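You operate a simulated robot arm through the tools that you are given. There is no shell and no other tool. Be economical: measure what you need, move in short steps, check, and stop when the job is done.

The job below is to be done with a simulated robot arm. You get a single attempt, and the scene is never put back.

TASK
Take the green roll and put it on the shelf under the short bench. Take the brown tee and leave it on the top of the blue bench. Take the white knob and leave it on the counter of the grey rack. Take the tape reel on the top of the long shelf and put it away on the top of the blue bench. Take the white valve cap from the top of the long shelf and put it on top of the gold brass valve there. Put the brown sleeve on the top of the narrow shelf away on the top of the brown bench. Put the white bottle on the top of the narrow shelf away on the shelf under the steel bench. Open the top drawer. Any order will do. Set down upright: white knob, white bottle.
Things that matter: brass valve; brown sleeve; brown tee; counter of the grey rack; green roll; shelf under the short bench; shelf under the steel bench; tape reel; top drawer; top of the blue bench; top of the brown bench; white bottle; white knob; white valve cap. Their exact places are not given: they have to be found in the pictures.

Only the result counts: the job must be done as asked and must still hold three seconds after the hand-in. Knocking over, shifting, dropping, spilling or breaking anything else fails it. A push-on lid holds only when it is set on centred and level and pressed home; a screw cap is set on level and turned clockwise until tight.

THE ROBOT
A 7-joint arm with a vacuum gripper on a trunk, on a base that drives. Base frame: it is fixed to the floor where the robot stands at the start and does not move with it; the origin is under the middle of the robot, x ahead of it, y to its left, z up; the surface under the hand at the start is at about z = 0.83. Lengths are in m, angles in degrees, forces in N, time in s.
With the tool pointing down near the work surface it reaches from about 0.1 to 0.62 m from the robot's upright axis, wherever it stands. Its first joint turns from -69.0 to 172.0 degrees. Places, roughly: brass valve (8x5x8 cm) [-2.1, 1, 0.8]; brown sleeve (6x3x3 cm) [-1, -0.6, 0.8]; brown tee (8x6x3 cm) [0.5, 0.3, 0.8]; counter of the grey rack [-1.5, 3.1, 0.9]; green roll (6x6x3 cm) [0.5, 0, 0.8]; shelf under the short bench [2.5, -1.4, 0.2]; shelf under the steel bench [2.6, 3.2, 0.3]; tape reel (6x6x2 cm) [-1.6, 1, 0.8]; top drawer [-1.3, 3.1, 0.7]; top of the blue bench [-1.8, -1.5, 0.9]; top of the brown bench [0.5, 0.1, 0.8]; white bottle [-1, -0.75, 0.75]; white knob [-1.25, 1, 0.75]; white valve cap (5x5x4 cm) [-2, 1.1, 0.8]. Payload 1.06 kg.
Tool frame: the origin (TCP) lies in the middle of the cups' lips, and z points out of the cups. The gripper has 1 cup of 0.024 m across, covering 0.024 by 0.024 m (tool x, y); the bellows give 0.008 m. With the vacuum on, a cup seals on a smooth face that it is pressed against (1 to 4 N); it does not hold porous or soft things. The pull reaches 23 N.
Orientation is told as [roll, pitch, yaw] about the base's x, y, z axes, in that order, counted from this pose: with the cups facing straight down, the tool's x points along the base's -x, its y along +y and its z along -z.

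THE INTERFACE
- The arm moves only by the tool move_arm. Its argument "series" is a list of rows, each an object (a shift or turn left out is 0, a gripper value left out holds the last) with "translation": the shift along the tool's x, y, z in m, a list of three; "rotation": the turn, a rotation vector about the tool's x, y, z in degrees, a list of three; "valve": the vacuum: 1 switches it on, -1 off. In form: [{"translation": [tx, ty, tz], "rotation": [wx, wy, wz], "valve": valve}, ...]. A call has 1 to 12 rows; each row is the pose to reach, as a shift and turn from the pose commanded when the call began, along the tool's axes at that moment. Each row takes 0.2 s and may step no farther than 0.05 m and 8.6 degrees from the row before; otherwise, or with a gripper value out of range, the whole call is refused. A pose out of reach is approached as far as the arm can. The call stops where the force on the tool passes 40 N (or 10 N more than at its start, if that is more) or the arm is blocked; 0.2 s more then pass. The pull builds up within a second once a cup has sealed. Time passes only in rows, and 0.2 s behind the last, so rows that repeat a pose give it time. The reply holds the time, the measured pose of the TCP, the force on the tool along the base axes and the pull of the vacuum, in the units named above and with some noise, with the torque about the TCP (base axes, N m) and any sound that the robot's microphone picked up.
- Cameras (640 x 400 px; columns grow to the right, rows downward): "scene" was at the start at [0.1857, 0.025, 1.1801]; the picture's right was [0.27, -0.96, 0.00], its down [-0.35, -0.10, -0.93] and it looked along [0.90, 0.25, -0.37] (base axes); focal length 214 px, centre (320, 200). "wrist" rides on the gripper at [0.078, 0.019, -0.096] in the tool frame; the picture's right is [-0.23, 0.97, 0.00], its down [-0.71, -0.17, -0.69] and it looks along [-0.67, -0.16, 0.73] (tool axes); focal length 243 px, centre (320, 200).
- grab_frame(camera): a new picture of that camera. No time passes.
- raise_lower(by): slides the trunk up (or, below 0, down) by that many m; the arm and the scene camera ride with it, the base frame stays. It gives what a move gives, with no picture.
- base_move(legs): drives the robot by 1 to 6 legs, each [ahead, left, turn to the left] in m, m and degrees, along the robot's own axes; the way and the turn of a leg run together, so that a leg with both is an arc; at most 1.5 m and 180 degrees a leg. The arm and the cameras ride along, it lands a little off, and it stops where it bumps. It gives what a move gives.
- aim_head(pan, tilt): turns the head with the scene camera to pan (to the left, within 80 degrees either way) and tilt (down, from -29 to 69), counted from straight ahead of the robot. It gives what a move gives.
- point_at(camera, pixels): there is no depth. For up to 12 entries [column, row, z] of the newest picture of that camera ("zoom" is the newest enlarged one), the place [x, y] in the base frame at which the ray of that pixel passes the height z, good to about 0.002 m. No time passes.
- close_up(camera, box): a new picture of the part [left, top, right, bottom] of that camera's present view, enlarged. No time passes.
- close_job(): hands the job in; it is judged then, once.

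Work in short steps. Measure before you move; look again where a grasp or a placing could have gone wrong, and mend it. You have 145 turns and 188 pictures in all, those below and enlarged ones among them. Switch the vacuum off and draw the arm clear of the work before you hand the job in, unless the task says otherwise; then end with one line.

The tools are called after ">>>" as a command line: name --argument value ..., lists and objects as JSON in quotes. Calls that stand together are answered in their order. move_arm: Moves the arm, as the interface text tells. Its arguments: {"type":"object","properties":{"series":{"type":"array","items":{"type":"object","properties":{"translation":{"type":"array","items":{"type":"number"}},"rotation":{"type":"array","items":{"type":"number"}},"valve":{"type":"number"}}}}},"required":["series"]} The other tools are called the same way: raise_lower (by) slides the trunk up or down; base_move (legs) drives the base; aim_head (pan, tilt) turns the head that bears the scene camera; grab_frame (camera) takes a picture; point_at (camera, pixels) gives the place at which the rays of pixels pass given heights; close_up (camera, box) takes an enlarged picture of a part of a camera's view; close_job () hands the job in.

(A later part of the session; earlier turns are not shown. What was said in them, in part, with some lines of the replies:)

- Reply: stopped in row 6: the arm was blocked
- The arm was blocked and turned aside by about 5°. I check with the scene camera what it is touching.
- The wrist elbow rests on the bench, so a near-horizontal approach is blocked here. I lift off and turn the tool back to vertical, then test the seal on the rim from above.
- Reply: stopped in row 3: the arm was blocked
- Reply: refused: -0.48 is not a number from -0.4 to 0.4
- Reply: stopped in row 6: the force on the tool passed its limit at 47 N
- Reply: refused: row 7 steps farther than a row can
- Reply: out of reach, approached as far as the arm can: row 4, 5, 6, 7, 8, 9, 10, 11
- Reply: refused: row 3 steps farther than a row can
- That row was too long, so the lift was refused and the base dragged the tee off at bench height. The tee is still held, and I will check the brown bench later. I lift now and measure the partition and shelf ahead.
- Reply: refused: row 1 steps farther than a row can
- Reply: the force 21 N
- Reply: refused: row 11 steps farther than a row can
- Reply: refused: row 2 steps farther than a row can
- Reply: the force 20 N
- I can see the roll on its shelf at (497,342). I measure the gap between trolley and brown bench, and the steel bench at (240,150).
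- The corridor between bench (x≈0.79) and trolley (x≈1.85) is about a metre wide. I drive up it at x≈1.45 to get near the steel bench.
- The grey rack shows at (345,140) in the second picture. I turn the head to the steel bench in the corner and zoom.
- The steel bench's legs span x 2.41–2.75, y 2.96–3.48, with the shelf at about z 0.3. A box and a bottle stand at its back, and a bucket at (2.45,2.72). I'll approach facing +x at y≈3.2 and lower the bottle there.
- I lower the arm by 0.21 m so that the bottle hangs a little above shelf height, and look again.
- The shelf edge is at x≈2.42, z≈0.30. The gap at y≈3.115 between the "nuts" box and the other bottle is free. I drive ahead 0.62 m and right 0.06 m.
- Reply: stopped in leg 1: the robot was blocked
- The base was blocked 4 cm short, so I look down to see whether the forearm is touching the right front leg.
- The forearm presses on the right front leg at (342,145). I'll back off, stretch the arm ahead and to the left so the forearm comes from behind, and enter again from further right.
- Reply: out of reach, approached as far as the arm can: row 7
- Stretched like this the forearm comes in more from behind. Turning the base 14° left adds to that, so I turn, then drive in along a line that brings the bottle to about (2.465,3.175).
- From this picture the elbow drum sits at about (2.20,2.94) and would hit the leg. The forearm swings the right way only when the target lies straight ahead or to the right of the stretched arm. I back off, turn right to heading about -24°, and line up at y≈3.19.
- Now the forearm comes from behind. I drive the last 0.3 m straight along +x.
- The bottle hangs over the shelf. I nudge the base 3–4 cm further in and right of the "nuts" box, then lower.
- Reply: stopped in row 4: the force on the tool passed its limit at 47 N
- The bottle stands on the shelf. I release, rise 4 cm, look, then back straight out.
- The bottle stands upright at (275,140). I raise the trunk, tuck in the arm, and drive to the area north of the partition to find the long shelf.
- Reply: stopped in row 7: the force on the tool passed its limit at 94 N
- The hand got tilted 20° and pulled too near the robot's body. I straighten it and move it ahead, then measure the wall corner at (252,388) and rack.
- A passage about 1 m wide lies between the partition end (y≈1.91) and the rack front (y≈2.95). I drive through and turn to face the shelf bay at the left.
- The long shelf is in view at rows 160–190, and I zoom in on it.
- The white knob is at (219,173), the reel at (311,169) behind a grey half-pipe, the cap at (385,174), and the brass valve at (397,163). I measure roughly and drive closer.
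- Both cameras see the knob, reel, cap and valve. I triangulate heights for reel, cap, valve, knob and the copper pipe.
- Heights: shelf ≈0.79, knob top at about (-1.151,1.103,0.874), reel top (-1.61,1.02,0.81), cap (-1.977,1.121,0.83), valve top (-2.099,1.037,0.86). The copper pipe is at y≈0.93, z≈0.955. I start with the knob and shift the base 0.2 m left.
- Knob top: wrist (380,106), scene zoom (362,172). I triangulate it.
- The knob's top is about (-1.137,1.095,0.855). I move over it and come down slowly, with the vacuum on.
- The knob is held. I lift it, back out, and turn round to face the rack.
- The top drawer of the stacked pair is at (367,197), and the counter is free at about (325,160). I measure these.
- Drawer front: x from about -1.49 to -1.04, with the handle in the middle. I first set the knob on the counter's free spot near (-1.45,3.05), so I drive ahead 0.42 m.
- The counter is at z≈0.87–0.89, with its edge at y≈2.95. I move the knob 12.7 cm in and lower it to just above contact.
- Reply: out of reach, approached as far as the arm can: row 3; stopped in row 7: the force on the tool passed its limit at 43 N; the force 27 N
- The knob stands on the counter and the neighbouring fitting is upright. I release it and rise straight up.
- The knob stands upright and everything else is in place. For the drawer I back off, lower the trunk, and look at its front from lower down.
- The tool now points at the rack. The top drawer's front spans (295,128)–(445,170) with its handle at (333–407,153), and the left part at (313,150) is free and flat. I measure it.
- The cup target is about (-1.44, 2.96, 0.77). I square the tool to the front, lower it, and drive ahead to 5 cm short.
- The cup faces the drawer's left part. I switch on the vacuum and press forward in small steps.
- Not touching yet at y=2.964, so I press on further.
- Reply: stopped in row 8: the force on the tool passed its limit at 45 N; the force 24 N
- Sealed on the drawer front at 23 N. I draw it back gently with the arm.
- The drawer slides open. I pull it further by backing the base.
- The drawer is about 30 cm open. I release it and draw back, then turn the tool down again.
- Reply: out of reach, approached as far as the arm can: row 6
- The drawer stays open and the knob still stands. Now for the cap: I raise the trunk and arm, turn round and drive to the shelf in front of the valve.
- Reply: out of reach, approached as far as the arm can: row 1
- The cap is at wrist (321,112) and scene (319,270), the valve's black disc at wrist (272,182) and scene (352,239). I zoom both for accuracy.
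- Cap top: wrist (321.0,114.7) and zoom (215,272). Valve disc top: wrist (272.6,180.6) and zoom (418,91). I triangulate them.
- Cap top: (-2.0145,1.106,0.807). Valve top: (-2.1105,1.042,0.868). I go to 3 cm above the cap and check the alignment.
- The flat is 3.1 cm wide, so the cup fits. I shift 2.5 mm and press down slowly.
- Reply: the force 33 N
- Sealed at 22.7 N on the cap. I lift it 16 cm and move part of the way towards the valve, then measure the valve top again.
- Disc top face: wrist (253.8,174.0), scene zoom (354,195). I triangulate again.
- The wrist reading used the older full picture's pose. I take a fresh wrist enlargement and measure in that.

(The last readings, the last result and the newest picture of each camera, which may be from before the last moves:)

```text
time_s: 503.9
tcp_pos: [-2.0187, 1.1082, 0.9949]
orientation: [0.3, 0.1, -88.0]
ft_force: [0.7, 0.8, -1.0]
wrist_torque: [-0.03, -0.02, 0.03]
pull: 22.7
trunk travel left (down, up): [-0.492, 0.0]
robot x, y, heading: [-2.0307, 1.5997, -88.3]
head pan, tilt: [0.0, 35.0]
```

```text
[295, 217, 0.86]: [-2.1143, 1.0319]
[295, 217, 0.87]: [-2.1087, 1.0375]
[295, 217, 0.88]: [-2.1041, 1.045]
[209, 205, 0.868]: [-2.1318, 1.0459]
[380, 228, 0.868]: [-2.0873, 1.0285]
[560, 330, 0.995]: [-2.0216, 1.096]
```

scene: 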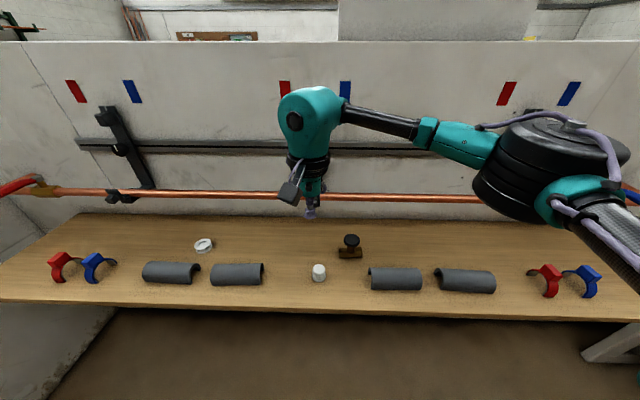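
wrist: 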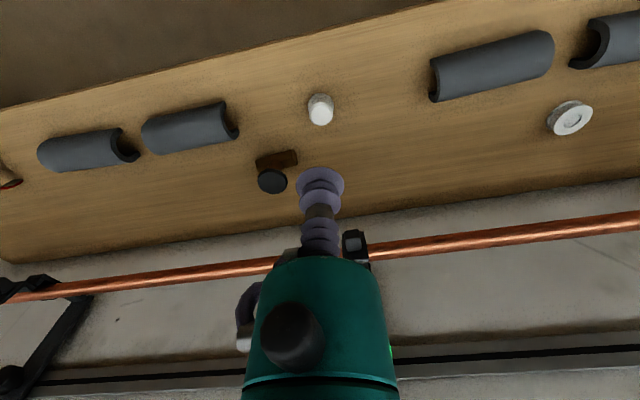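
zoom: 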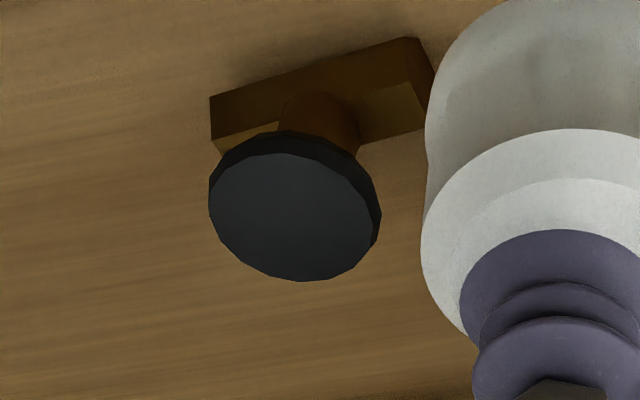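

The wrist reading gives (-2.110,1.037) and the scene (-2.113,1.040), so I take (-2.111,1.039). I move the cap over it and lower to just above the disc, then check.

>>> move_arm --series '[{"translation": [-0.022, -0.032, 0.0]}, {"translation": [-0.043, -0.064, 0.0]}, {"translation": [-0.0644, -0.0961, 0.0], "rotation": [0.3, 0, 0]}, {"translation": [-0.0644, -0.0961, 0.03], "rotation": [0.3, 0, 0]}, {"translation": [-0.0644, -0.0961, 0.055], "rotation": [0.3, 0, 0]}, {"translation": [-0.0644, -0.0961, 0.065], "rotation": [0.3, 0, 0]}, {"translation": [-0.0644, -0.0961, 0.07], "rotation": [0.3, 0, 0]}]'

>>> close_up --camera "scene" --box '[296, 205, 396, 275]'

>>> close_up --camera "wrist" --box '[240, 90, 400, 190]'

```text
time_s: 505.5
tcp_pos: [-2.11, 1.0396, 0.9222]
orientation: [0.1, 0.2, -88.1]
ft_force: [0.7, -0.3, -0.2]
wrist_torque: [-0.04, -0.03, -0.03]
pull: 23.2
trunk travel left (down, up): [-0.492, 0.0]
robot x, y, heading: [-2.0329, 1.6017, -88.1]
head pan, tilt: [0.0, 35.0]
```

```text
5.71 times, centred on (346, 240) of scene
```

zoom: 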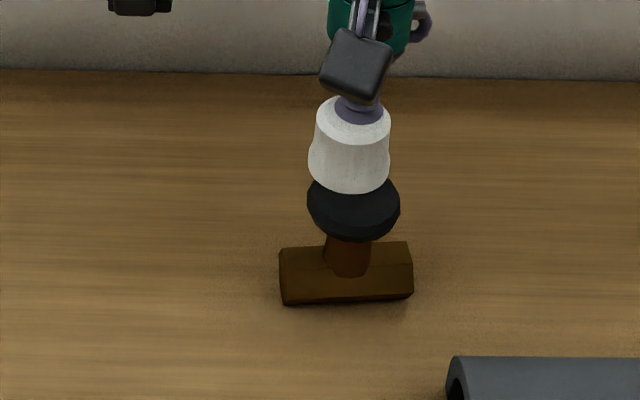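

```text
4.00 times, centred on (320, 140) of wrist
```

zoom: 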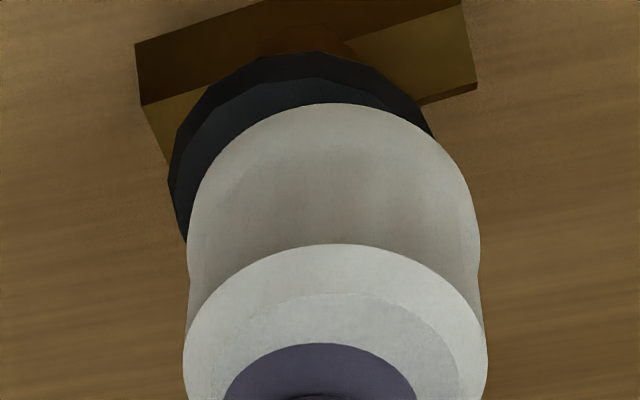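

The cap seems a few mm off towards +x (left in the scene view). I check with the disc's edges at zoom (168,180) and (434,135).

>>> point_at --camera "zoom" --pixels '[[170, 185, 0.864], [434, 135, 0.864], [300, 53, 0.864], [187, 250, 0.882], [480, 250, 0.882]]'

```text
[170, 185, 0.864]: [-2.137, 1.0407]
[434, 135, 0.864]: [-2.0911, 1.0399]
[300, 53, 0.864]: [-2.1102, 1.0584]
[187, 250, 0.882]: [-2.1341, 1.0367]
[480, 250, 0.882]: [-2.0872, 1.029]
```

The disc centre comes out at about (-2.1135,1.039). I shift 3 mm and press down in small steps, watching the force and listening for a click.

>>> move_arm --series '[{"translation": [0, -0.003, 0.004]}, {"translation": [0, -0.003, 0.008]}, {"translation": [0, -0.003, 0.012]}, {"translation": [0, -0.003, 0.015]}, {"translation": [0, -0.003, 0.018]}, {"translation": [0, -0.003, 0.021]}, {"translation": [0, -0.003, 0.024]}, {"translation": [0, -0.003, 0.027]}, {"translation": [0, -0.003, 0.03]}]'

>>> close_up --camera "scene" --box '[296, 205, 396, 275]'

```text
time_s: 507.5
tcp_pos: [-2.114, 1.0393, 0.8917]
orientation: [0.0, 0.1, -88.0]
ft_force: [0.9, 0.4, -0.4]
wrist_torque: [0.02, 0.02, -0.01]
pull: 23.2
trunk travel left (down, up): [-0.492, 0.0]
robot x, y, heading: [-2.0291, 1.5939, -88.2]
head pan, tilt: [0.0, 35.0]
```

```text
5.71 times, centred on (346, 240) of scene
```

zoom: 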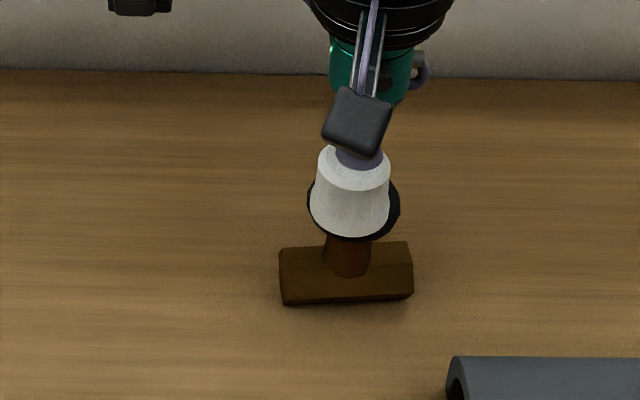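

There is no contact yet. The cap looks about 1.5 mm left of the disc's centre, so I correct that and keep pressing down.

>>> move_arm --series '[{"translation": [0, -0.0015, 0.0]}, {"translation": [0, -0.0015, 0.003]}, {"translation": [0, -0.0015, 0.006]}, {"translation": [0, -0.0015, 0.009]}, {"translation": [0, -0.0015, 0.012]}, {"translation": [0, -0.0015, 0.015]}, {"translation": [0, -0.0015, 0.018]}, {"translation": [0, -0.0015, 0.021]}]'

>>> close_up --camera "scene" --box '[296, 205, 396, 275]'

>>> close_up --camera "wrist" --box '[240, 60, 400, 190]'

```text
time_s: 508.9
tcp_pos: [-2.1143, 1.0374, 0.8865]
orientation: [0.3, -0.6, -88.2]
ft_force: [-2.3, 5.5, 29.4]
wrist_torque: [-0.05, -0.01, -0.01]
pull: 22.9
trunk travel left (down, up): [-0.492, 0.0]
robot x, y, heading: [-2.0312, 1.6018, -88.3]
head pan, tilt: [0.0, 35.0]
stopped in row 7: the force on the tool passed its limit at 42 N (the readings are from after the stop); the commanded pose is now the measured one
```

```text
5.71 times, centred on (346, 240) of scene
```

zoom: 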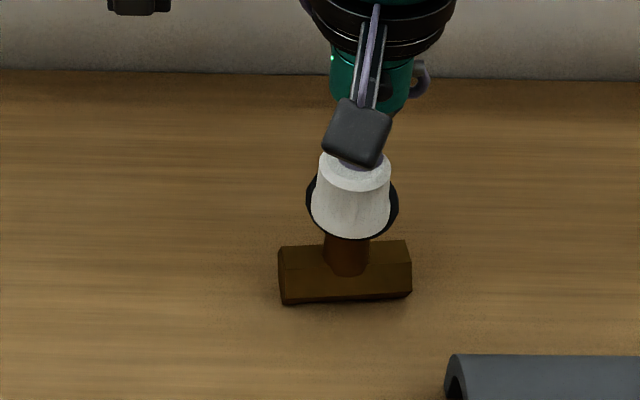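

```text
3.08 times, centred on (320, 125) of wrist
```

zoom: 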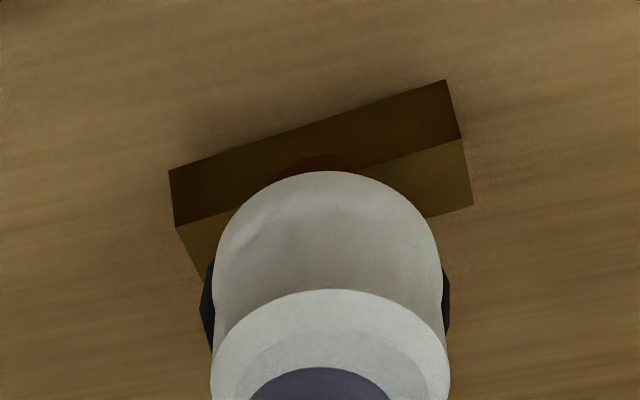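

Re-reading the last pair of measurements, scene and wrist agree exactly at z=0.860, (-2.114,1.032). So the cap sits about 6 mm too far towards +y, and the pictures confirm it. I lift 6 mm, shift, and look.

>>> move_arm --series '[{"translation": [0, 0, -0.008], "rotation": [0.3, 0.6, 0]}, {"translation": [-0.003, 0, -0.009], "rotation": [0.3, 0.6, 0]}, {"translation": [-0.006, 0, -0.009], "rotation": [0.3, 0.6, 0]}, {"translation": [-0.006, 0, -0.006], "rotation": [0.3, 0.6, 0]}]'

>>> close_up --camera "scene" --box '[316, 220, 380, 260]'

>>> close_up --camera "wrist" --box '[240, 60, 400, 190]'

```text
time_s: 509.9
tcp_pos: [-2.1148, 1.0359, 0.8908]
orientation: [-0.1, 0.4, -88.2]
ft_force: [0.1, -0.4, 0.2]
wrist_torque: [0.0, 0.01, 0.01]
pull: 22.8
out of reach, approached as far as the arm can: row 3, 4
trunk travel left (down, up): [-0.492, 0.0]
robot x, y, heading: [-2.0339, 1.5984, -88.4]
head pan, tilt: [0.0, 35.0]
```

```text
10.00 times, centred on (348, 240) of scene
```

zoom: 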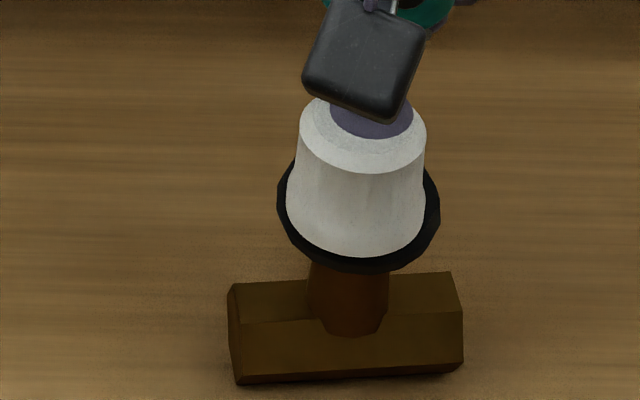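

```text
3.08 times, centred on (320, 125) of wrist
```

zoom: 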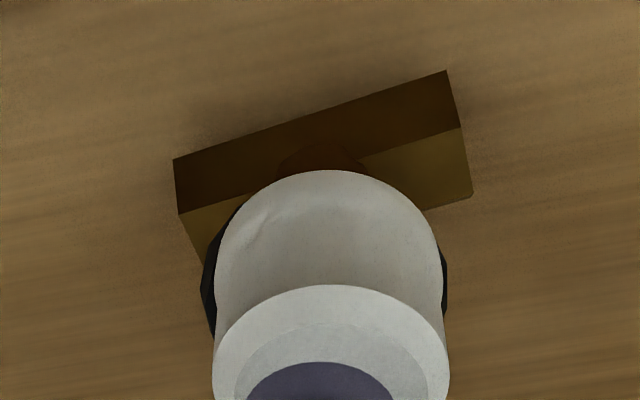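

The arm was at the end of its reach in y. I lift 3 cm, step the base 5 cm ahead, and read the pose again.

>>> move_arm --series '[{"translation": [0.01, 0, -0.015]}, {"translation": [0.03, 0, -0.03]}, {"translation": [0.06, 0, -0.03]}]'

>>> base_move --legs '[[0.06, 0, 0]]'

>>> move_arm --series '[{"translation": [0, 0, 0]}]'

```text
time_s: 510.8
tcp_pos: [-2.1171, 1.0954, 0.9208]
orientation: [-0.1, 0.5, -88.4]
ft_force: [0.7, 0.5, 0.6]
wrist_torque: [0.0, 0.03, 0.04]
pull: 23.0
trunk travel left (down, up): [-0.492, 0.0]
robot x, y, heading: [-2.0312, 1.5954, -88.1]
head pan, tilt: [0.0, 35.0]
```

```text
time_s: 511.7
tcp_pos: [-2.114, 1.0355, 0.9206]
orientation: [-0.1, 0.4, -88.1]
ft_force: [-0.6, -0.6, -0.3]
wrist_torque: [0.02, 0.03, -0.02]
pull: 22.5
trunk travel left (down, up): [-0.492, 0.0]
robot x, y, heading: [-2.0312, 1.5346, -88.2]
head pan, tilt: [0.0, 35.0]
```

```text
time_s: 512.1
tcp_pos: [-2.1143, 1.0353, 0.9206]
orientation: [-0.1, 0.4, -88.2]
ft_force: [0.4, 0.4, 0.3]
wrist_torque: [0.01, 0.06, -0.01]
pull: 22.9
trunk travel left (down, up): [-0.492, 0.0]
robot x, y, heading: [-2.0311, 1.5402, -88.0]
head pan, tilt: [0.0, 35.0]
```

The TCP is at (-2.114,1.0354,0.9206). I shift to (-2.1155,1.0325), level the tool, lower to just above the disc and look.

>>> move_arm --series '[{"translation": [-0.003, -0.0015, 0.01], "rotation": [0, -0.4, 0]}, {"translation": [-0.003, -0.0015, 0.02], "rotation": [0, -0.4, 0]}, {"translation": [-0.003, -0.0015, 0.028], "rotation": [0, -0.4, 0]}]'

>>> close_up --camera "scene" --box '[316, 240, 380, 280]'

>>> close_up --camera "wrist" --box '[240, 60, 400, 190]'

```text
time_s: 512.9
tcp_pos: [-2.1157, 1.0331, 0.8919]
orientation: [-0.1, 0.0, -88.2]
ft_force: [-1.1, 0.4, -0.3]
wrist_torque: [0.01, 0.0, 0.03]
pull: 23.2
trunk travel left (down, up): [-0.492, 0.0]
robot x, y, heading: [-2.0328, 1.539, -88.3]
head pan, tilt: [0.0, 35.0]
```

```text
10.00 times, centred on (348, 260) of scene
```

zoom: 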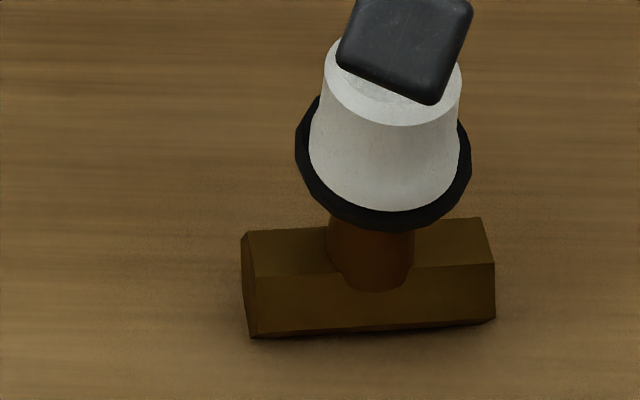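

```text
3.08 times, centred on (320, 125) of wrist
```

zoom: 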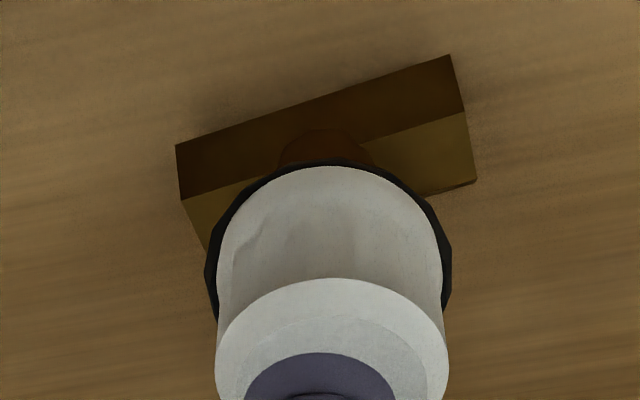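

Now the black rim shows evenly all round in both views. I press home and watch for a click.

>>> move_arm --series '[{"translation": [0, 0, 0.003]}, {"translation": [0, 0, 0.006]}, {"translation": [0, 0, 0.008]}, {"translation": [0, 0, 0.01]}, {"translation": [0, 0, 0.012]}, {"translation": [0, 0, 0.014]}, {"translation": [0, 0, 0.016]}]'

```text
time_s: 514.2
tcp_pos: [-2.1154, 1.0313, 0.8862]
orientation: [0.2, -0.5, -88.5]
ft_force: [-4.0, 3.5, 28.2]
wrist_torque: [0.0, 0.01, -0.02]
pull: 22.4
trunk travel left (down, up): [-0.492, 0.0]
robot x, y, heading: [-2.0278, 1.5373, -88.0]
head pan, tilt: [0.0, 35.0]
stopped in row 6: the force on the tool passed its limit at 42 N (the readings are from after the stop); the commanded pose is now the measured one
```

There is no click, so it is likely a screw cap. I keep light pressure and turn clockwise (about +tool z), watching the torque.

>>> move_arm --series '[{"rotation": [0, 0, 8]}, {"rotation": [0, 0, 16]}, {"rotation": [0, 0, 24]}, {"rotation": [0, 0, 32]}, {"rotation": [0, 0, 40]}, {"rotation": [0, 0, 48]}, {"rotation": [0, 0, 56]}, {"rotation": [0, 0, 64]}, {"rotation": [0, 0, 72]}, {"rotation": [0, 0, 80]}]'

>>> close_up --camera "scene" --box '[316, 240, 380, 280]'

```text
time_s: 516.4
tcp_pos: [-2.1149, 1.0312, 0.8852]
orientation: [0.6, -0.1, -168.6]
ft_force: [-2.5, -0.9, 36.4]
wrist_torque: [0.04, 0.05, 0.1]
pull: 23.1
trunk travel left (down, up): [-0.492, 0.0]
robot x, y, heading: [-2.032, 1.5369, -88.1]
head pan, tilt: [0.0, 35.0]
```

```text
10.00 times, centred on (348, 260) of scene
```

zoom: 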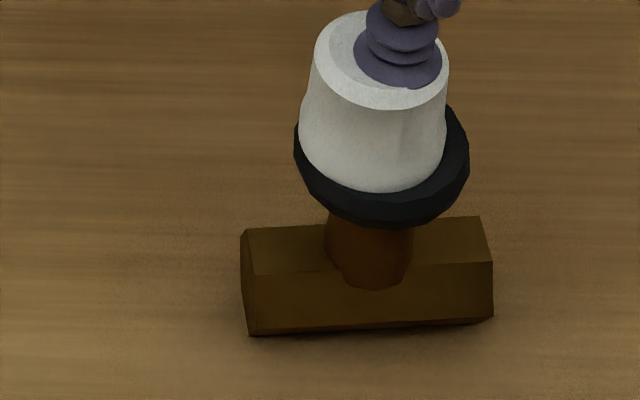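

Turning swung the cap off centre, as the cup holds it a few mm off its axis. The cap is now about 1.8 mm towards +x and 4.5 mm towards -y. I lift slightly, recentre it and look.

>>> move_arm --series '[{"translation": [0, 0, -0.006], "rotation": [0.6, 0, 0]}, {"translation": [-0.0009, -0.0048, -0.007], "rotation": [0.6, 0, 0]}, {"translation": [-0.0009, -0.0048, -0.006], "rotation": [0.6, 0, 0]}]'

>>> close_up --camera "scene" --box '[316, 240, 380, 280]'

```text
time_s: 517.2
tcp_pos: [-2.1174, 1.0363, 0.8873]
orientation: [-0.4, -0.1, -168.2]
ft_force: [3.4, -1.0, 7.4]
wrist_torque: [-0.07, -0.02, 0.06]
pull: 22.5
trunk travel left (down, up): [-0.492, 0.0]
robot x, y, heading: [-2.0309, 1.5362, -88.1]
head pan, tilt: [0.0, 35.0]
```

```text
10.00 times, centred on (348, 260) of scene
```

zoom: 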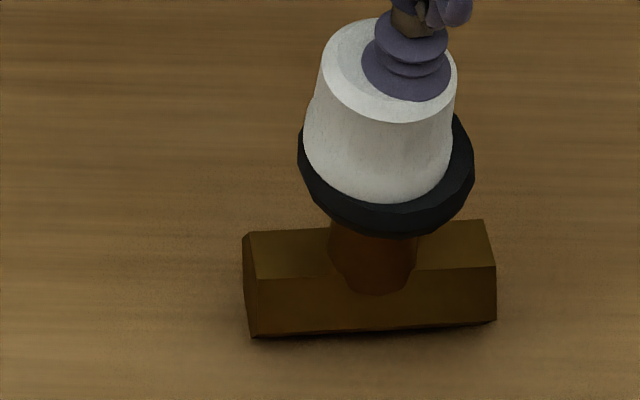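

The cap did not follow, and there is still 7 N of contact. I raise a further 5 mm and check whether it comes free.

>>> move_arm --series '[{"translation": [0, 0, -0.003]}, {"translation": [0, 0, -0.006]}, {"translation": [0, 0, -0.006]}]'

>>> close_up --camera "scene" --box '[316, 240, 380, 280]'

>>> close_up --camera "wrist" --box '[240, 60, 400, 190]'

```text
time_s: 518.0
tcp_pos: [-2.1175, 1.0368, 0.8947]
orientation: [-0.4, 0.0, -168.2]
ft_force: [0.3, -0.5, 0.3]
wrist_torque: [-0.03, 0.01, 0.02]
pull: 22.7
trunk travel left (down, up): [-0.492, 0.0]
robot x, y, heading: [-2.0312, 1.5388, -88.1]
head pan, tilt: [0.0, 35.0]
```

```text
10.00 times, centred on (348, 260) of scene
```

zoom: 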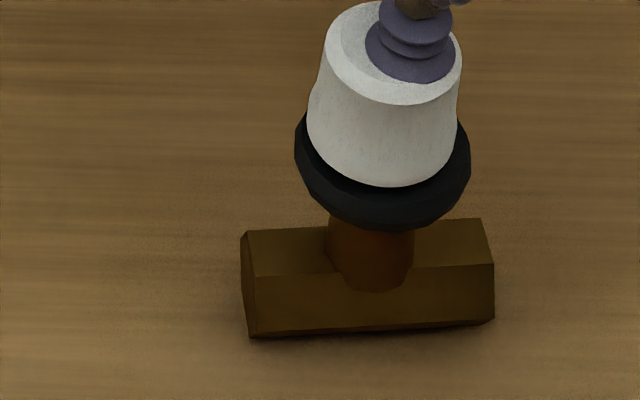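

```text
3.08 times, centred on (320, 125) of wrist
```

zoom: 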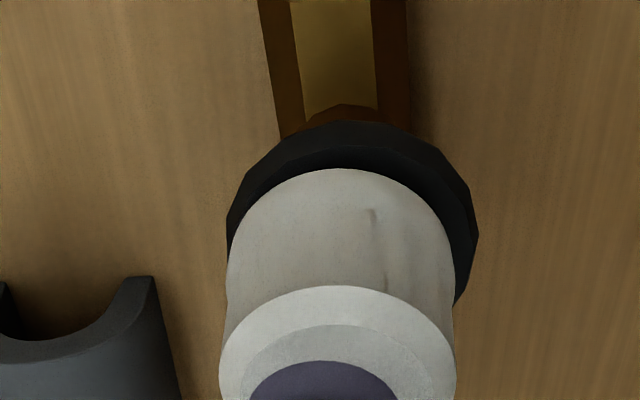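

The cap is free and 5 mm up. The wrist columns show the disc about 2 mm further towards tool +y than the cap, and in x they agree. I correct that, lower with light pressure, and turn clockwise about the cap's own centre.

>>> move_arm --series '[{"translation": [0, 0.002, 0.0], "rotation": [-0.4, 0, 0]}, {"translation": [0, 0.002, 0.005], "rotation": [-0.4, 0, 0]}, {"translation": [0, 0.002, 0.0085], "rotation": [-0.4, 0, 0]}, {"translation": [0.0006, 0.0015, 0.0085], "rotation": [-0.4, 0, 8]}, {"translation": [0.0012, 0.0011, 0.0085], "rotation": [-0.4, 0, 16]}, {"translation": [0.0018, 0.0007, 0.0085], "rotation": [-0.4, 0, 24]}, {"translation": [0.0025, 0.0005, 0.0085], "rotation": [-0.4, 0, 32]}, {"translation": [0.0033, 0.0003, 0.0085], "rotation": [-0.4, 0, 40]}, {"translation": [0.004, 0.0003, 0.0085], "rotation": [-0.4, 0, 48]}, {"translation": [0.0048, 0.0004, 0.0085], "rotation": [-0.4, 0, 56]}, {"translation": [0.0055, 0.0006, 0.0085], "rotation": [-0.4, 0, 64]}]'

>>> close_up --camera "scene" --box '[316, 240, 380, 280]'

>>> close_up --camera "wrist" --box '[240, 60, 400, 190]'

```text
time_s: 520.4
tcp_pos: [-2.1113, 1.0388, 0.8865]
orientation: [0.2, 0.0, 127.6]
ft_force: [0.5, 2.5, 13.8]
wrist_torque: [0.02, -0.06, 0.07]
pull: 23.1
trunk travel left (down, up): [-0.492, 0.0]
robot x, y, heading: [-2.0344, 1.5358, -88.3]
head pan, tilt: [0.0, 35.0]
```

```text
10.00 times, centred on (348, 260) of scene
```

zoom: 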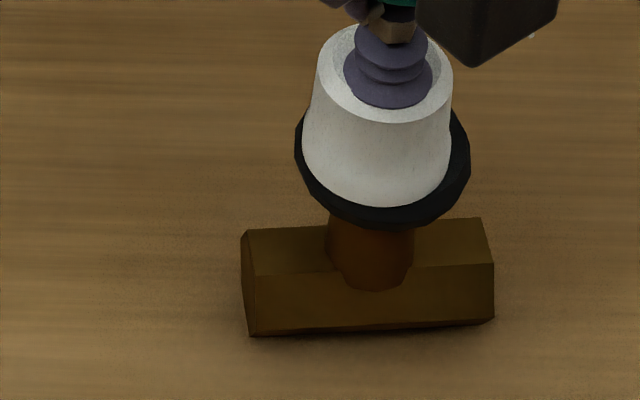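

```text
3.08 times, centred on (320, 125) of wrist
```

zoom: 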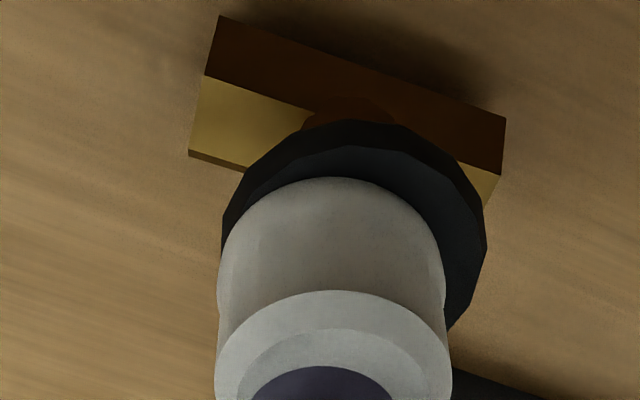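

The cap now reads about 2.5 mm towards +x and 3 mm towards +y of the disc's middle. I lift a little, correct that, press down firmly and give it a further clockwise turn.

>>> move_arm --series '[{"translation": [0, 0, -0.008]}, {"translation": [0.001, 0.004, -0.008]}, {"translation": [0.001, 0.004, -0.003]}, {"translation": [0.001, 0.004, 0.0]}, {"translation": [0.001, 0.004, 0.001]}, {"translation": [0.0013, 0.0033, 0.001], "rotation": [0, 0, 8]}, {"translation": [0.0018, 0.0026, 0.001], "rotation": [0, 0, 16]}, {"translation": [0.0023, 0.002, 0.001], "rotation": [0, 0, 24]}]'

>>> close_up --camera "scene" --box '[316, 240, 380, 280]'

>>> close_up --camera "wrist" --box '[240, 60, 400, 190]'

```text
time_s: 522.2
tcp_pos: [-2.1114, 1.0356, 0.8857]
orientation: [0.2, 0.1, 103.8]
ft_force: [-0.3, 1.6, 16.5]
wrist_torque: [0.0, -0.07, 0.13]
pull: 23.0
trunk travel left (down, up): [-0.492, 0.0]
robot x, y, heading: [-2.0333, 1.5356, -88.1]
head pan, tilt: [0.0, 35.0]
```

```text
10.00 times, centred on (348, 260) of scene
```

zoom: 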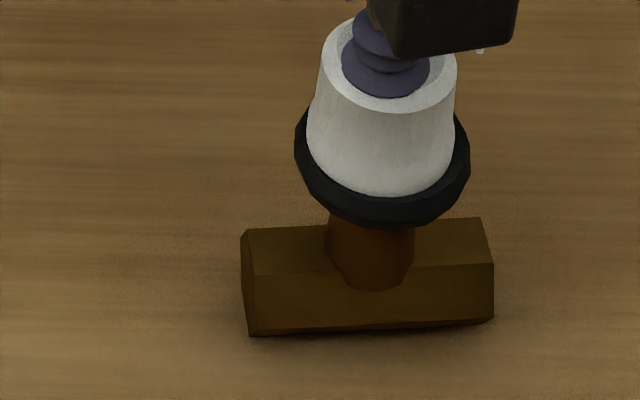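

```text
3.08 times, centred on (320, 125) of wrist
```

zoom: 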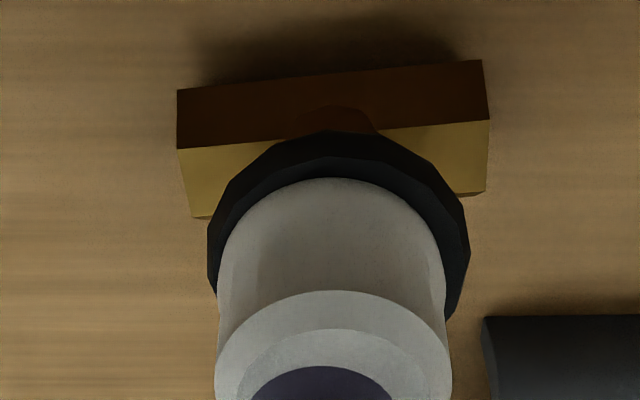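

The cap is now centred to within about 1–2 mm in both views, level and pressed on. I release it and rise straight up, then check.

>>> move_arm --series '[{"valve": -1}, {"translation": [0, 0, -0.001]}, {"translation": [0, 0, -0.003]}, {"translation": [0, 0, -0.006]}, {"translation": [0, 0, -0.01]}, {"translation": [0, 0, -0.03]}, {"translation": [0, 0, -0.07]}, {"translation": [0, 0, -0.11]}, {"translation": [0, 0, -0.15]}, {"translation": [0, 0, -0.2]}]'

>>> close_up --camera "scene" --box '[276, 210, 420, 300]'

```text
time_s: 524.4
tcp_pos: [-2.1123, 1.0329, 1.0845]
orientation: [0.1, 0.0, 103.8]
ft_force: [-0.7, -0.9, 0.4]
wrist_torque: [0.0, 0.02, 0.0]
pull: 0.1
trunk travel left (down, up): [-0.492, 0.0]
robot x, y, heading: [-2.0317, 1.5373, -88.1]
head pan, tilt: [0.0, 35.0]
```

```text
4.44 times, centred on (348, 255) of scene
```

zoom: 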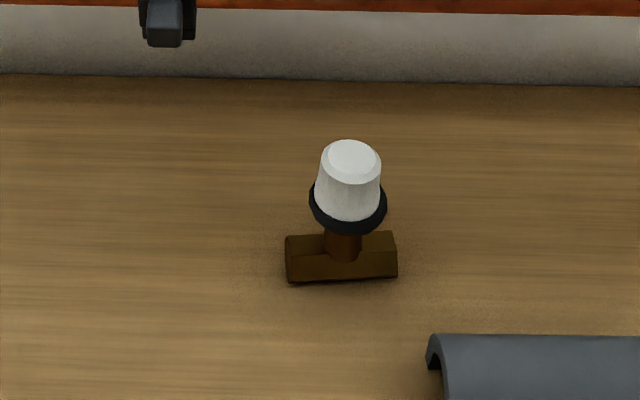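

The cap sits upright on the valve. Next is the reel: I unwind the wrist by 192° (clear of the pipe), then shift the base left by 0.42 m.

>>> move_arm --series '[{"translation": [-0.02, 0, 0], "rotation": [0, 0, -8]}, {"translation": [-0.05, 0, -0.01], "rotation": [0, 0, -16]}, {"translation": [-0.08, 0, -0.02], "rotation": [0, 0, -24]}, {"translation": [-0.1, 0, -0.03], "rotation": [0, 0, -32]}, {"translation": [-0.1, 0, -0.03], "rotation": [0, 0, -40]}, {"translation": [-0.1, 0, -0.03], "rotation": [0, 0, -48]}, {"translation": [-0.1, 0, -0.03], "rotation": [0, 0, -56]}, {"translation": [-0.1, 0, -0.03], "rotation": [0, 0, -64]}, {"translation": [-0.1, 0, -0.03], "rotation": [0, 0, -72]}, {"translation": [-0.1, 0, -0.03], "rotation": [0, 0, -80]}, {"translation": [-0.1, 0, -0.03], "rotation": [0, 0, -88]}, {"translation": [-0.1, 0, -0.03], "rotation": [0, 0, -96]}]'

>>> move_arm --series '[{"rotation": [0, 0, -8]}, {"rotation": [0, 0, -16]}, {"rotation": [0, 0, -24]}, {"rotation": [0, 0, -32]}, {"rotation": [0, 0, -40]}, {"rotation": [0, 0, -48]}, {"rotation": [0, 0, -56]}, {"rotation": [0, 0, -64]}, {"rotation": [0, 0, -72]}, {"rotation": [0, 0, -80]}, {"rotation": [0, 0, -88]}, {"rotation": [0, 0, -96]}]'

>>> base_move --legs '[[0.0, 0.44, -1.5]]'

>>> close_up --camera "scene" --box '[240, 200, 400, 300]'

>>> grab_frame --camera "wrist"

```text
time_s: 527.0
tcp_pos: [-2.1343, 1.13, 1.1155]
orientation: [-0.1, -0.1, -160.1]
ft_force: [0.1, 0.1, -0.1]
wrist_torque: [0.0, 0.04, -0.01]
pull: 0.1
trunk travel left (down, up): [-0.492, 0.0]
robot x, y, heading: [-2.0317, 1.5432, -87.9]
head pan, tilt: [0.0, 35.0]
```

```text
time_s: 529.6
tcp_pos: [-2.1353, 1.1306, 1.1135]
orientation: [-0.2, 0.0, -64.1]
ft_force: [-0.6, 0.1, 0.8]
wrist_torque: [0.0, -0.02, 0.0]
pull: 0.2
trunk travel left (down, up): [-0.492, 0.0]
robot x, y, heading: [-2.0268, 1.5374, -88.3]
head pan, tilt: [0.0, 35.0]
```

```text
time_s: 534.1
tcp_pos: [-1.6993, 1.1412, 1.1142]
orientation: [-0.3, 0.1, -66.2]
ft_force: [-0.5, -0.2, -0.1]
wrist_torque: [0.0, 0.02, -0.01]
pull: 0.1
trunk travel left (down, up): [-0.492, 0.0]
robot x, y, heading: [-1.5835, 1.5418, -89.9]
head pan, tilt: [0.0, 35.0]
```

```text
4.00 times, centred on (320, 250) of scene
```

zoom: 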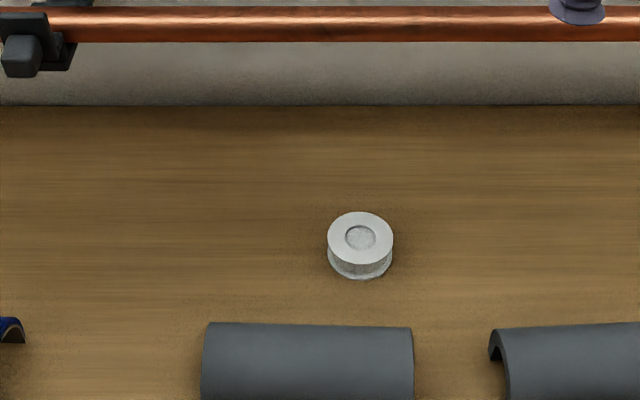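

```text
43 pictures are left
```

wrist: 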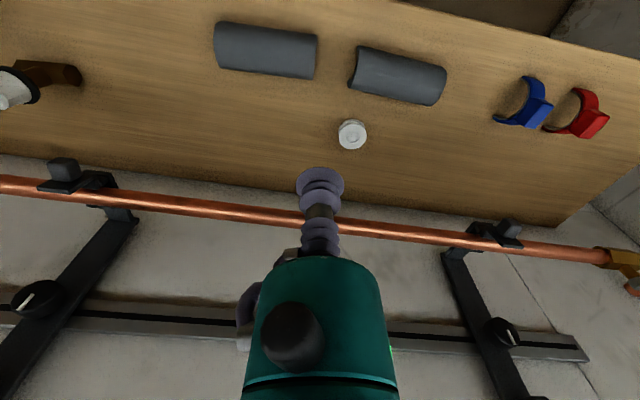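

Reel top: zoom (361,237), wrist (352,134). I triangulate.

>>> point_at --camera "zoom" --pixels '[[361, 237, 0.79], [361, 237, 0.82]]'

>>> point_at --camera "wrist" --pixels '[[352, 134, 0.79], [352, 134, 0.82]]'

```text
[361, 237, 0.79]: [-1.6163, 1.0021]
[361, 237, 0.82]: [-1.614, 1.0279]
```

```text
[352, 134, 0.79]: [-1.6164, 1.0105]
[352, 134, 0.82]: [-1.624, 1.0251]
```

The reel is at about (-1.617,1.015), its top at z≈0.80. I move above it and descend with the vacuum on.

>>> move_arm --series '[{"translation": [-0.04, 0.007, 0.02], "valve": 1}, {"translation": [-0.08, 0.014, 0.04]}, {"translation": [-0.12, 0.02, 0.06]}, {"translation": [-0.1487, 0.0244, 0.09]}, {"translation": [-0.1487, 0.0244, 0.135]}, {"translation": [-0.1487, 0.0244, 0.18]}, {"translation": [-0.1487, 0.0244, 0.225]}, {"translation": [-0.1487, 0.0244, 0.265]}, {"translation": [-0.1487, 0.0244, 0.292]}]'

>>> close_up --camera "wrist" --box '[240, 110, 400, 210]'

```text
time_s: 536.1
tcp_pos: [-1.6195, 1.0512, 0.8432]
orientation: [0.0, 0.1, -66.4]
ft_force: [0.5, -0.6, 0.4]
wrist_torque: [-0.02, -0.06, 0.0]
pull: 0.0
out of reach, approached as far as the arm can: row 4, 5, 6, 7, 8, 9
trunk travel left (down, up): [-0.492, 0.0]
robot x, y, heading: [-1.5769, 1.5452, -90.4]
head pan, tilt: [0.0, 35.0]
```

```text
4.00 times, centred on (320, 160) of wrist
```

zoom: 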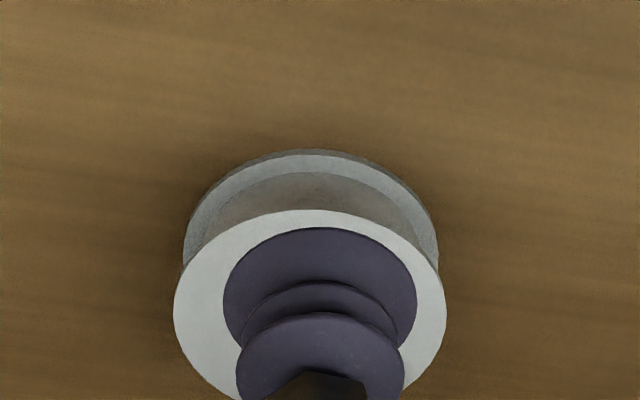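

That is slightly out of reach: y=1.051 instead of 1.015. I step the base 4 cm ahead and look.

>>> base_move --legs '[[0.045, 0, 0]]'

>>> close_up --camera "wrist" --box '[240, 90, 400, 220]'

```text
time_s: 537.0
tcp_pos: [-1.6181, 1.0067, 0.8439]
orientation: [-0.2, 0.2, -66.3]
ft_force: [0.0, -1.2, -0.1]
wrist_torque: [0.02, 0.0, 0.01]
pull: 0.1
trunk travel left (down, up): [-0.492, 0.0]
robot x, y, heading: [-1.5815, 1.5016, -90.2]
head pan, tilt: [0.0, 35.0]
```

```text
3.08 times, centred on (320, 155) of wrist
```

zoom: 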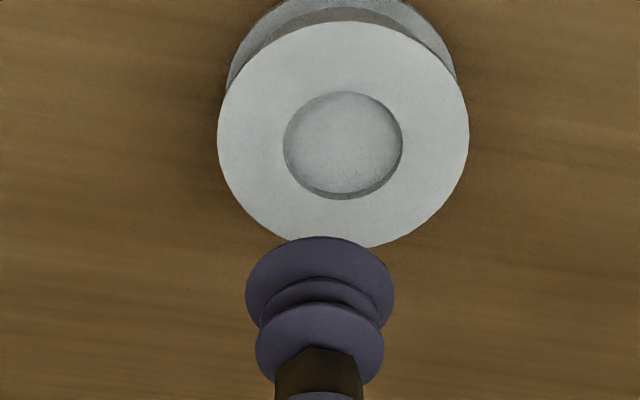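

>>> point_at --camera "zoom" --pixels '[[343, 140, 0.795], [343, 140, 0.805]]'

```text
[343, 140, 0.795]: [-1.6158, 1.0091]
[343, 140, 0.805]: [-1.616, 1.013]
```

I correct by (2,5) mm and press down on the reel's middle.

>>> move_arm --series '[{"translation": [0.004, 0.004, 0.015]}, {"translation": [0.004, 0.004, 0.03]}, {"translation": [0.004, 0.004, 0.036]}, {"translation": [0.004, 0.004, 0.04]}, {"translation": [0.004, 0.004, 0.044]}, {"translation": [0.004, 0.004, 0.048]}, {"translation": [0.004, 0.004, 0.05]}, {"translation": [0.004, 0.004, 0.05]}]'

```text
time_s: 538.8
tcp_pos: [-1.6154, 1.0126, 0.8052]
orientation: [-0.4, 0.0, -66.5]
ft_force: [0.7, -0.1, 0.1]
wrist_torque: [-0.03, 0.01, -0.02]
pull: 0.0
out of reach, approached as far as the arm can: row 5, 6, 7, 8
trunk travel left (down, up): [-0.492, 0.0]
robot x, y, heading: [-1.5825, 1.4981, -90.2]
head pan, tilt: [0.0, 35.0]
```

Out of reach downwards with the trunk so high. I lower the trunk by 12 mm to make contact.

>>> raise_lower --by -0.012

>>> move_arm --series '[{"translation": [0, 0, 0.001]}, {"translation": [0, 0, 0.002]}, {"translation": [0, 0, 0.003]}, {"translation": [0, 0, 0.003]}, {"translation": [0, 0, 0.003]}]'

```text
time_s: 539.4
tcp_pos: [-1.6164, 1.0139, 0.7918]
orientation: [-0.3, 0.2, -66.1]
ft_force: [1.5, -0.4, 7.4]
wrist_torque: [-0.03, 0.0, 0.0]
pull: 22.7
trunk travel left (down, up): [-0.48, 0.012]
robot x, y, heading: [-1.577, 1.4984, -90.0]
head pan, tilt: [0.0, 35.0]
```

```text
time_s: 540.6
tcp_pos: [-1.6163, 1.0147, 0.7913]
orientation: [-0.2, 0.0, -66.2]
ft_force: [2.2, 2.9, 18.6]
wrist_torque: [-0.04, -0.04, -0.01]
pull: 23.0
trunk travel left (down, up): [-0.48, 0.012]
robot x, y, heading: [-1.5821, 1.5007, -90.3]
head pan, tilt: [0.0, 35.0]
```

The reel is held at 23 N. I lift and tuck it, then start the known route back: out of the bay, reversing along the corridor past the open drawer to the east side.

>>> move_arm --series '[{"translation": [0, 0, -0.03]}, {"translation": [0, 0, -0.075]}, {"translation": [0, 0, -0.12]}, {"translation": [0, 0, -0.165]}, {"translation": [0, 0, -0.21]}, {"translation": [0.03, 0, -0.24]}, {"translation": [0.06, -0.01, -0.27]}, {"translation": [0.09, -0.02, -0.3]}, {"translation": [0.12, -0.03, -0.32]}]'

>>> base_move --legs '[[-0.6, 0, 0], [0, 0, -90]]'

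>>> base_move --legs '[[-1.0, -0.17, 0], [-0.9, 0, 0]]'

```text
time_s: 542.6
tcp_pos: [-1.6919, 1.1142, 1.1111]
orientation: [-0.2, 0.1, -66.2]
ft_force: [0.0, -0.8, -0.5]
wrist_torque: [-0.02, 0.01, 0.0]
pull: 22.9
trunk travel left (down, up): [-0.48, 0.012]
robot x, y, heading: [-1.5827, 1.5041, -90.3]
head pan, tilt: [0.0, 35.0]
```

```text
time_s: 549.9
tcp_pos: [-1.9654, 2.2162, 1.1097]
orientation: [-0.3, 0.1, -157.5]
ft_force: [0.6, 0.5, -1.1]
wrist_torque: [0.04, 0.01, -0.02]
pull: 22.6
trunk travel left (down, up): [-0.48, 0.012]
robot x, y, heading: [-1.5818, 2.0933, 178.5]
head pan, tilt: [0.0, 35.0]
```

```text
time_s: 559.5
tcp_pos: [-0.06, 2.3388, 1.1109]
orientation: [-0.2, 0.1, -157.0]
ft_force: [-1.0, -0.3, -0.3]
wrist_torque: [0.01, 0.01, 0.02]
pull: 23.5
trunk travel left (down, up): [-0.48, 0.012]
robot x, y, heading: [0.3255, 2.2246, 179.3]
head pan, tilt: [0.0, 35.0]
```

All good so far. I reverse to x≈1.45, then go down the corridor between bench and trolley.

>>> base_move --legs '[[-1.12, 0, 0.7], [0, 1.2, 0]]'

>>> base_move --legs '[[0, 1.2, 0], [0, 1.2, 0]]'

```text
time_s: 575.5
tcp_pos: [1.0497, 1.1402, 1.1105]
orientation: [-0.2, 0.1, -156.4]
ft_force: [0.8, 0.7, -0.4]
wrist_torque: [-0.01, -0.03, 0.0]
pull: 23.2
trunk travel left (down, up): [-0.48, 0.012]
robot x, y, heading: [1.4355, 1.029, 179.7]
head pan, tilt: [0.0, 35.0]
```

```text
time_s: 596.8
tcp_pos: [1.0051, -1.2724, 1.1105]
orientation: [-0.2, 0.1, -158.0]
ft_force: [0.0, 0.5, -0.2]
wrist_torque: [-0.01, -0.02, 0.0]
pull: 23.5
trunk travel left (down, up): [-0.48, 0.012]
robot x, y, heading: [1.3869, -1.3953, 177.9]
head pan, tilt: [0.0, 35.0]
```

I'm at (1.39,-1.40). I carry on west, south around the blue bench, and west past it.

>>> base_move --legs '[[0.9, 0, 2], [0.85, 0, 0], [0, 1.26, 0]]'

>>> base_move --legs '[[1.2, 0, 0], [1.17, 0, 0]]'

```text
time_s: 616.6
tcp_pos: [-0.7671, -2.5033, 1.1098]
orientation: [-0.2, 0.2, -156.0]
ft_force: [0.8, 0.0, -0.7]
wrist_torque: [0.02, 0.02, 0.01]
pull: 23.2
trunk travel left (down, up): [-0.48, 0.012]
robot x, y, heading: [-0.379, -2.6143, -180.1]
head pan, tilt: [0.0, 35.0]
```

```text
time_s: 628.2
tcp_pos: [-3.1426, -2.5067, 1.1102]
orientation: [-0.3, 0.1, -156.0]
ft_force: [0.6, 0.0, -0.3]
wrist_torque: [0.0, 0.0, -0.04]
pull: 22.8
trunk travel left (down, up): [-0.48, 0.012]
robot x, y, heading: [-2.7524, -2.6168, -179.9]
head pan, tilt: [0.0, 35.0]
```

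I'm at (-2.75,-2.62). I turn to face -y, back into the bay and sidestep to x≈-2.1, keeping clear of the drill on the floor.

>>> base_move --legs '[[0, 0, 90], [-0.95, 0.02, 0], [-0.85, 0, 0]]'

>>> base_move --legs '[[0, 0.66, 0]]'

>>> aim_head --pan 20 --tilt 45

>>> grab_frame --camera "scene"

>>> grab_frame --camera "wrist"

```text
time_s: 641.1
tcp_pos: [-2.8504, -1.2062, 1.1109]
orientation: [-0.2, 0.0, -66.0]
ft_force: [0.1, -0.8, 0.0]
wrist_torque: [0.01, -0.01, -0.04]
pull: 23.5
trunk travel left (down, up): [-0.48, 0.012]
robot x, y, heading: [-2.743, -0.8222, -89.7]
head pan, tilt: [0.0, 35.0]
```

```text
time_s: 647.3
tcp_pos: [-2.1945, -1.2068, 1.1104]
orientation: [-0.3, 0.2, -66.3]
ft_force: [-0.5, -0.6, -0.5]
wrist_torque: [0.02, -0.03, -0.01]
pull: 22.8
trunk travel left (down, up): [-0.48, 0.012]
robot x, y, heading: [-2.0846, -0.8161, -90.3]
head pan, tilt: [0.0, 35.0]
```

```text
time_s: 648.1
tcp_pos: [-2.1963, -1.2054, 1.1105]
orientation: [-0.2, 0.1, -66.3]
ft_force: [0.1, 0.4, -0.1]
wrist_torque: [0.03, -0.02, -0.01]
pull: 22.7
trunk travel left (down, up): [-0.48, 0.012]
robot x, y, heading: [-2.0825, -0.8173, -90.5]
head pan, tilt: [20.0, 45.0]
```

```text
40 pictures are left
```

scene: 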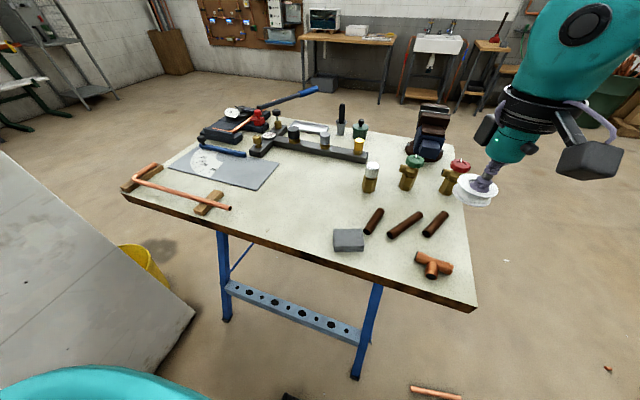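

```text
39 pictures are left
5 turns are left
```

wrist: 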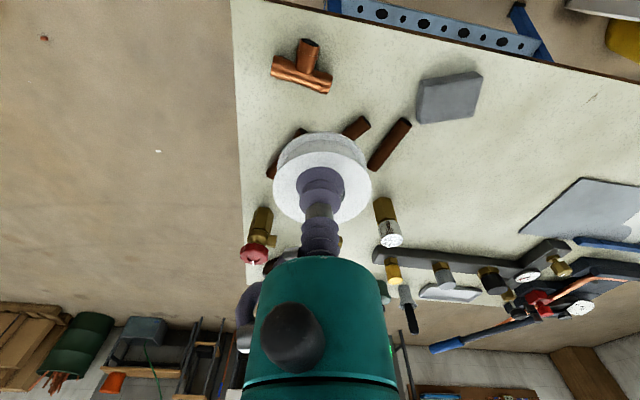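

Only 5 turns remain. The free patch lies around (-1.92,-1.25), between sponge, plate and edge. I move over it, lower the trunk, bring the reel down onto the bench, and look.

>>> move_arm --series '[{"translation": [-0.025, 0.039, 0]}, {"translation": [-0.05, 0.078, 0]}, {"translation": [-0.075, 0.117, 0]}, {"translation": [-0.1, 0.156, 0]}, {"translation": [-0.126, 0.195, 0]}, {"translation": [-0.1522, 0.2346, 0]}]'

>>> raise_lower --by -0.1

>>> grab_frame --camera "wrist"

>>> close_up --camera "scene" --box '[200, 140, 440, 290]'

```text
time_s: 649.5
tcp_pos: [-1.9187, -1.2492, 1.1066]
orientation: [-0.4, 0.1, -66.2]
ft_force: [-0.5, 0.6, -0.2]
wrist_torque: [-0.01, -0.04, -0.03]
pull: 23.0
trunk travel left (down, up): [-0.48, 0.012]
robot x, y, heading: [-2.083, -0.8204, -90.2]
head pan, tilt: [20.0, 45.0]
```

```text
time_s: 650.9
tcp_pos: [-1.9196, -1.2505, 1.011]
orientation: [-0.1, 0.0, -66.4]
ft_force: [0.6, 0.8, 0.1]
wrist_torque: [0.03, 0.01, -0.01]
pull: 22.8
trunk travel left (down, up): [-0.38, 0.112]
robot x, y, heading: [-2.0867, -0.8196, -90.0]
head pan, tilt: [20.0, 45.0]
```

```text
38 pictures are left
```

wrist: 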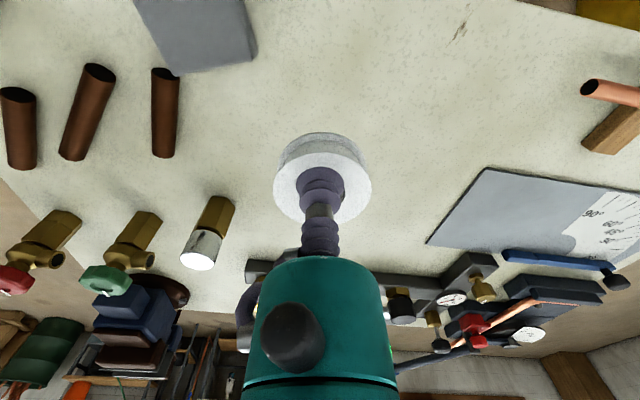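

```text
2.67 times, centred on (320, 215) of scene
4 turns are left
```

zoom: 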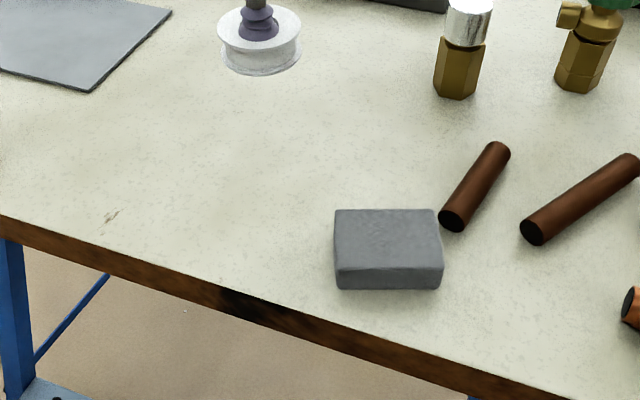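

The spot beneath the reel is clear. I lower it to contact.

>>> move_arm --series '[{"translation": [0, 0, 0.04]}, {"translation": [0, 0, 0.08]}, {"translation": [0, 0, 0.11]}, {"translation": [0, 0, 0.125]}, {"translation": [0, 0, 0.132]}, {"translation": [0, 0, 0.136]}, {"translation": [0, 0, 0.14]}, {"translation": [0, 0, 0.143]}, {"translation": [0, 0, 0.146]}, {"translation": [0, 0, 0.149]}, {"translation": [0, 0, 0.152]}]'

>>> grab_frame --camera "wrist"

```text
time_s: 652.7
tcp_pos: [-1.9187, -1.2509, 0.8703]
orientation: [0.2, -0.2, -66.1]
ft_force: [-2.9, 2.6, 18.1]
wrist_torque: [-0.04, 0.02, -0.04]
pull: 22.4
trunk travel left (down, up): [-0.38, 0.112]
robot x, y, heading: [-2.0863, -0.8171, -90.1]
head pan, tilt: [20.0, 45.0]
stopped in row 9: the force on the tool passed its limit at 44 N (the readings are from after the stop); the commanded pose is now the measured one
```

```text
36 pictures are left
3 turns are left
```

wrist: 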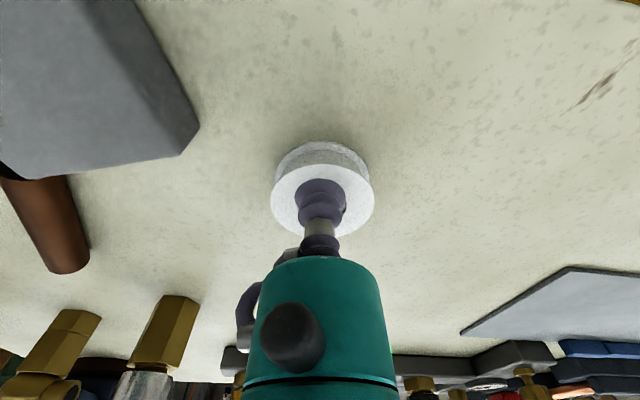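

The reel is on the bench top, clear of everything. I release it and rise well clear.

>>> move_arm --series '[{"valve": -1}, {"translation": [0, 0, -0.001]}, {"translation": [0, 0, -0.003]}, {"translation": [0, 0, -0.006]}, {"translation": [0, 0, -0.01]}, {"translation": [0, 0, -0.04]}, {"translation": [0, 0, -0.08]}, {"translation": [0, 0, -0.12]}, {"translation": [0, 0, -0.16]}, {"translation": [0, 0, -0.2]}, {"translation": [0.04, 0, -0.22]}]'

>>> grab_frame --camera "wrist"

```text
time_s: 655.1
tcp_pos: [-1.9343, -1.2166, 1.0882]
orientation: [0.1, -0.1, -66.4]
ft_force: [-0.9, 0.1, 0.3]
wrist_torque: [-0.03, -0.01, -0.02]
pull: 0.0
trunk travel left (down, up): [-0.38, 0.112]
robot x, y, heading: [-2.0855, -0.8218, -90.2]
head pan, tilt: [20.0, 45.0]
```

```text
35 pictures are left
2 turns are left
```

wrist: 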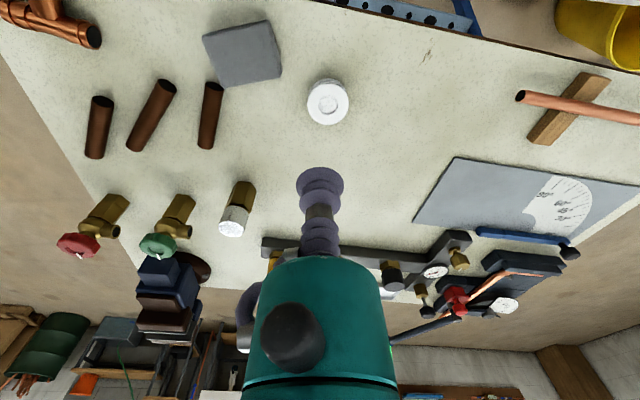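

The reel lies flat on the blue bench at (328,102), the vacuum is off and the arm is clear, so I hand the job in.

>>> close_job

```text
The job is handed in.
```

I handed the job in with all eight parts done, but I can't confirm that the valve cap is locked on. It is centred and level on the brass valve. I pressed it to about 40 N and turned it clockwise, but felt and heard nothing catch.
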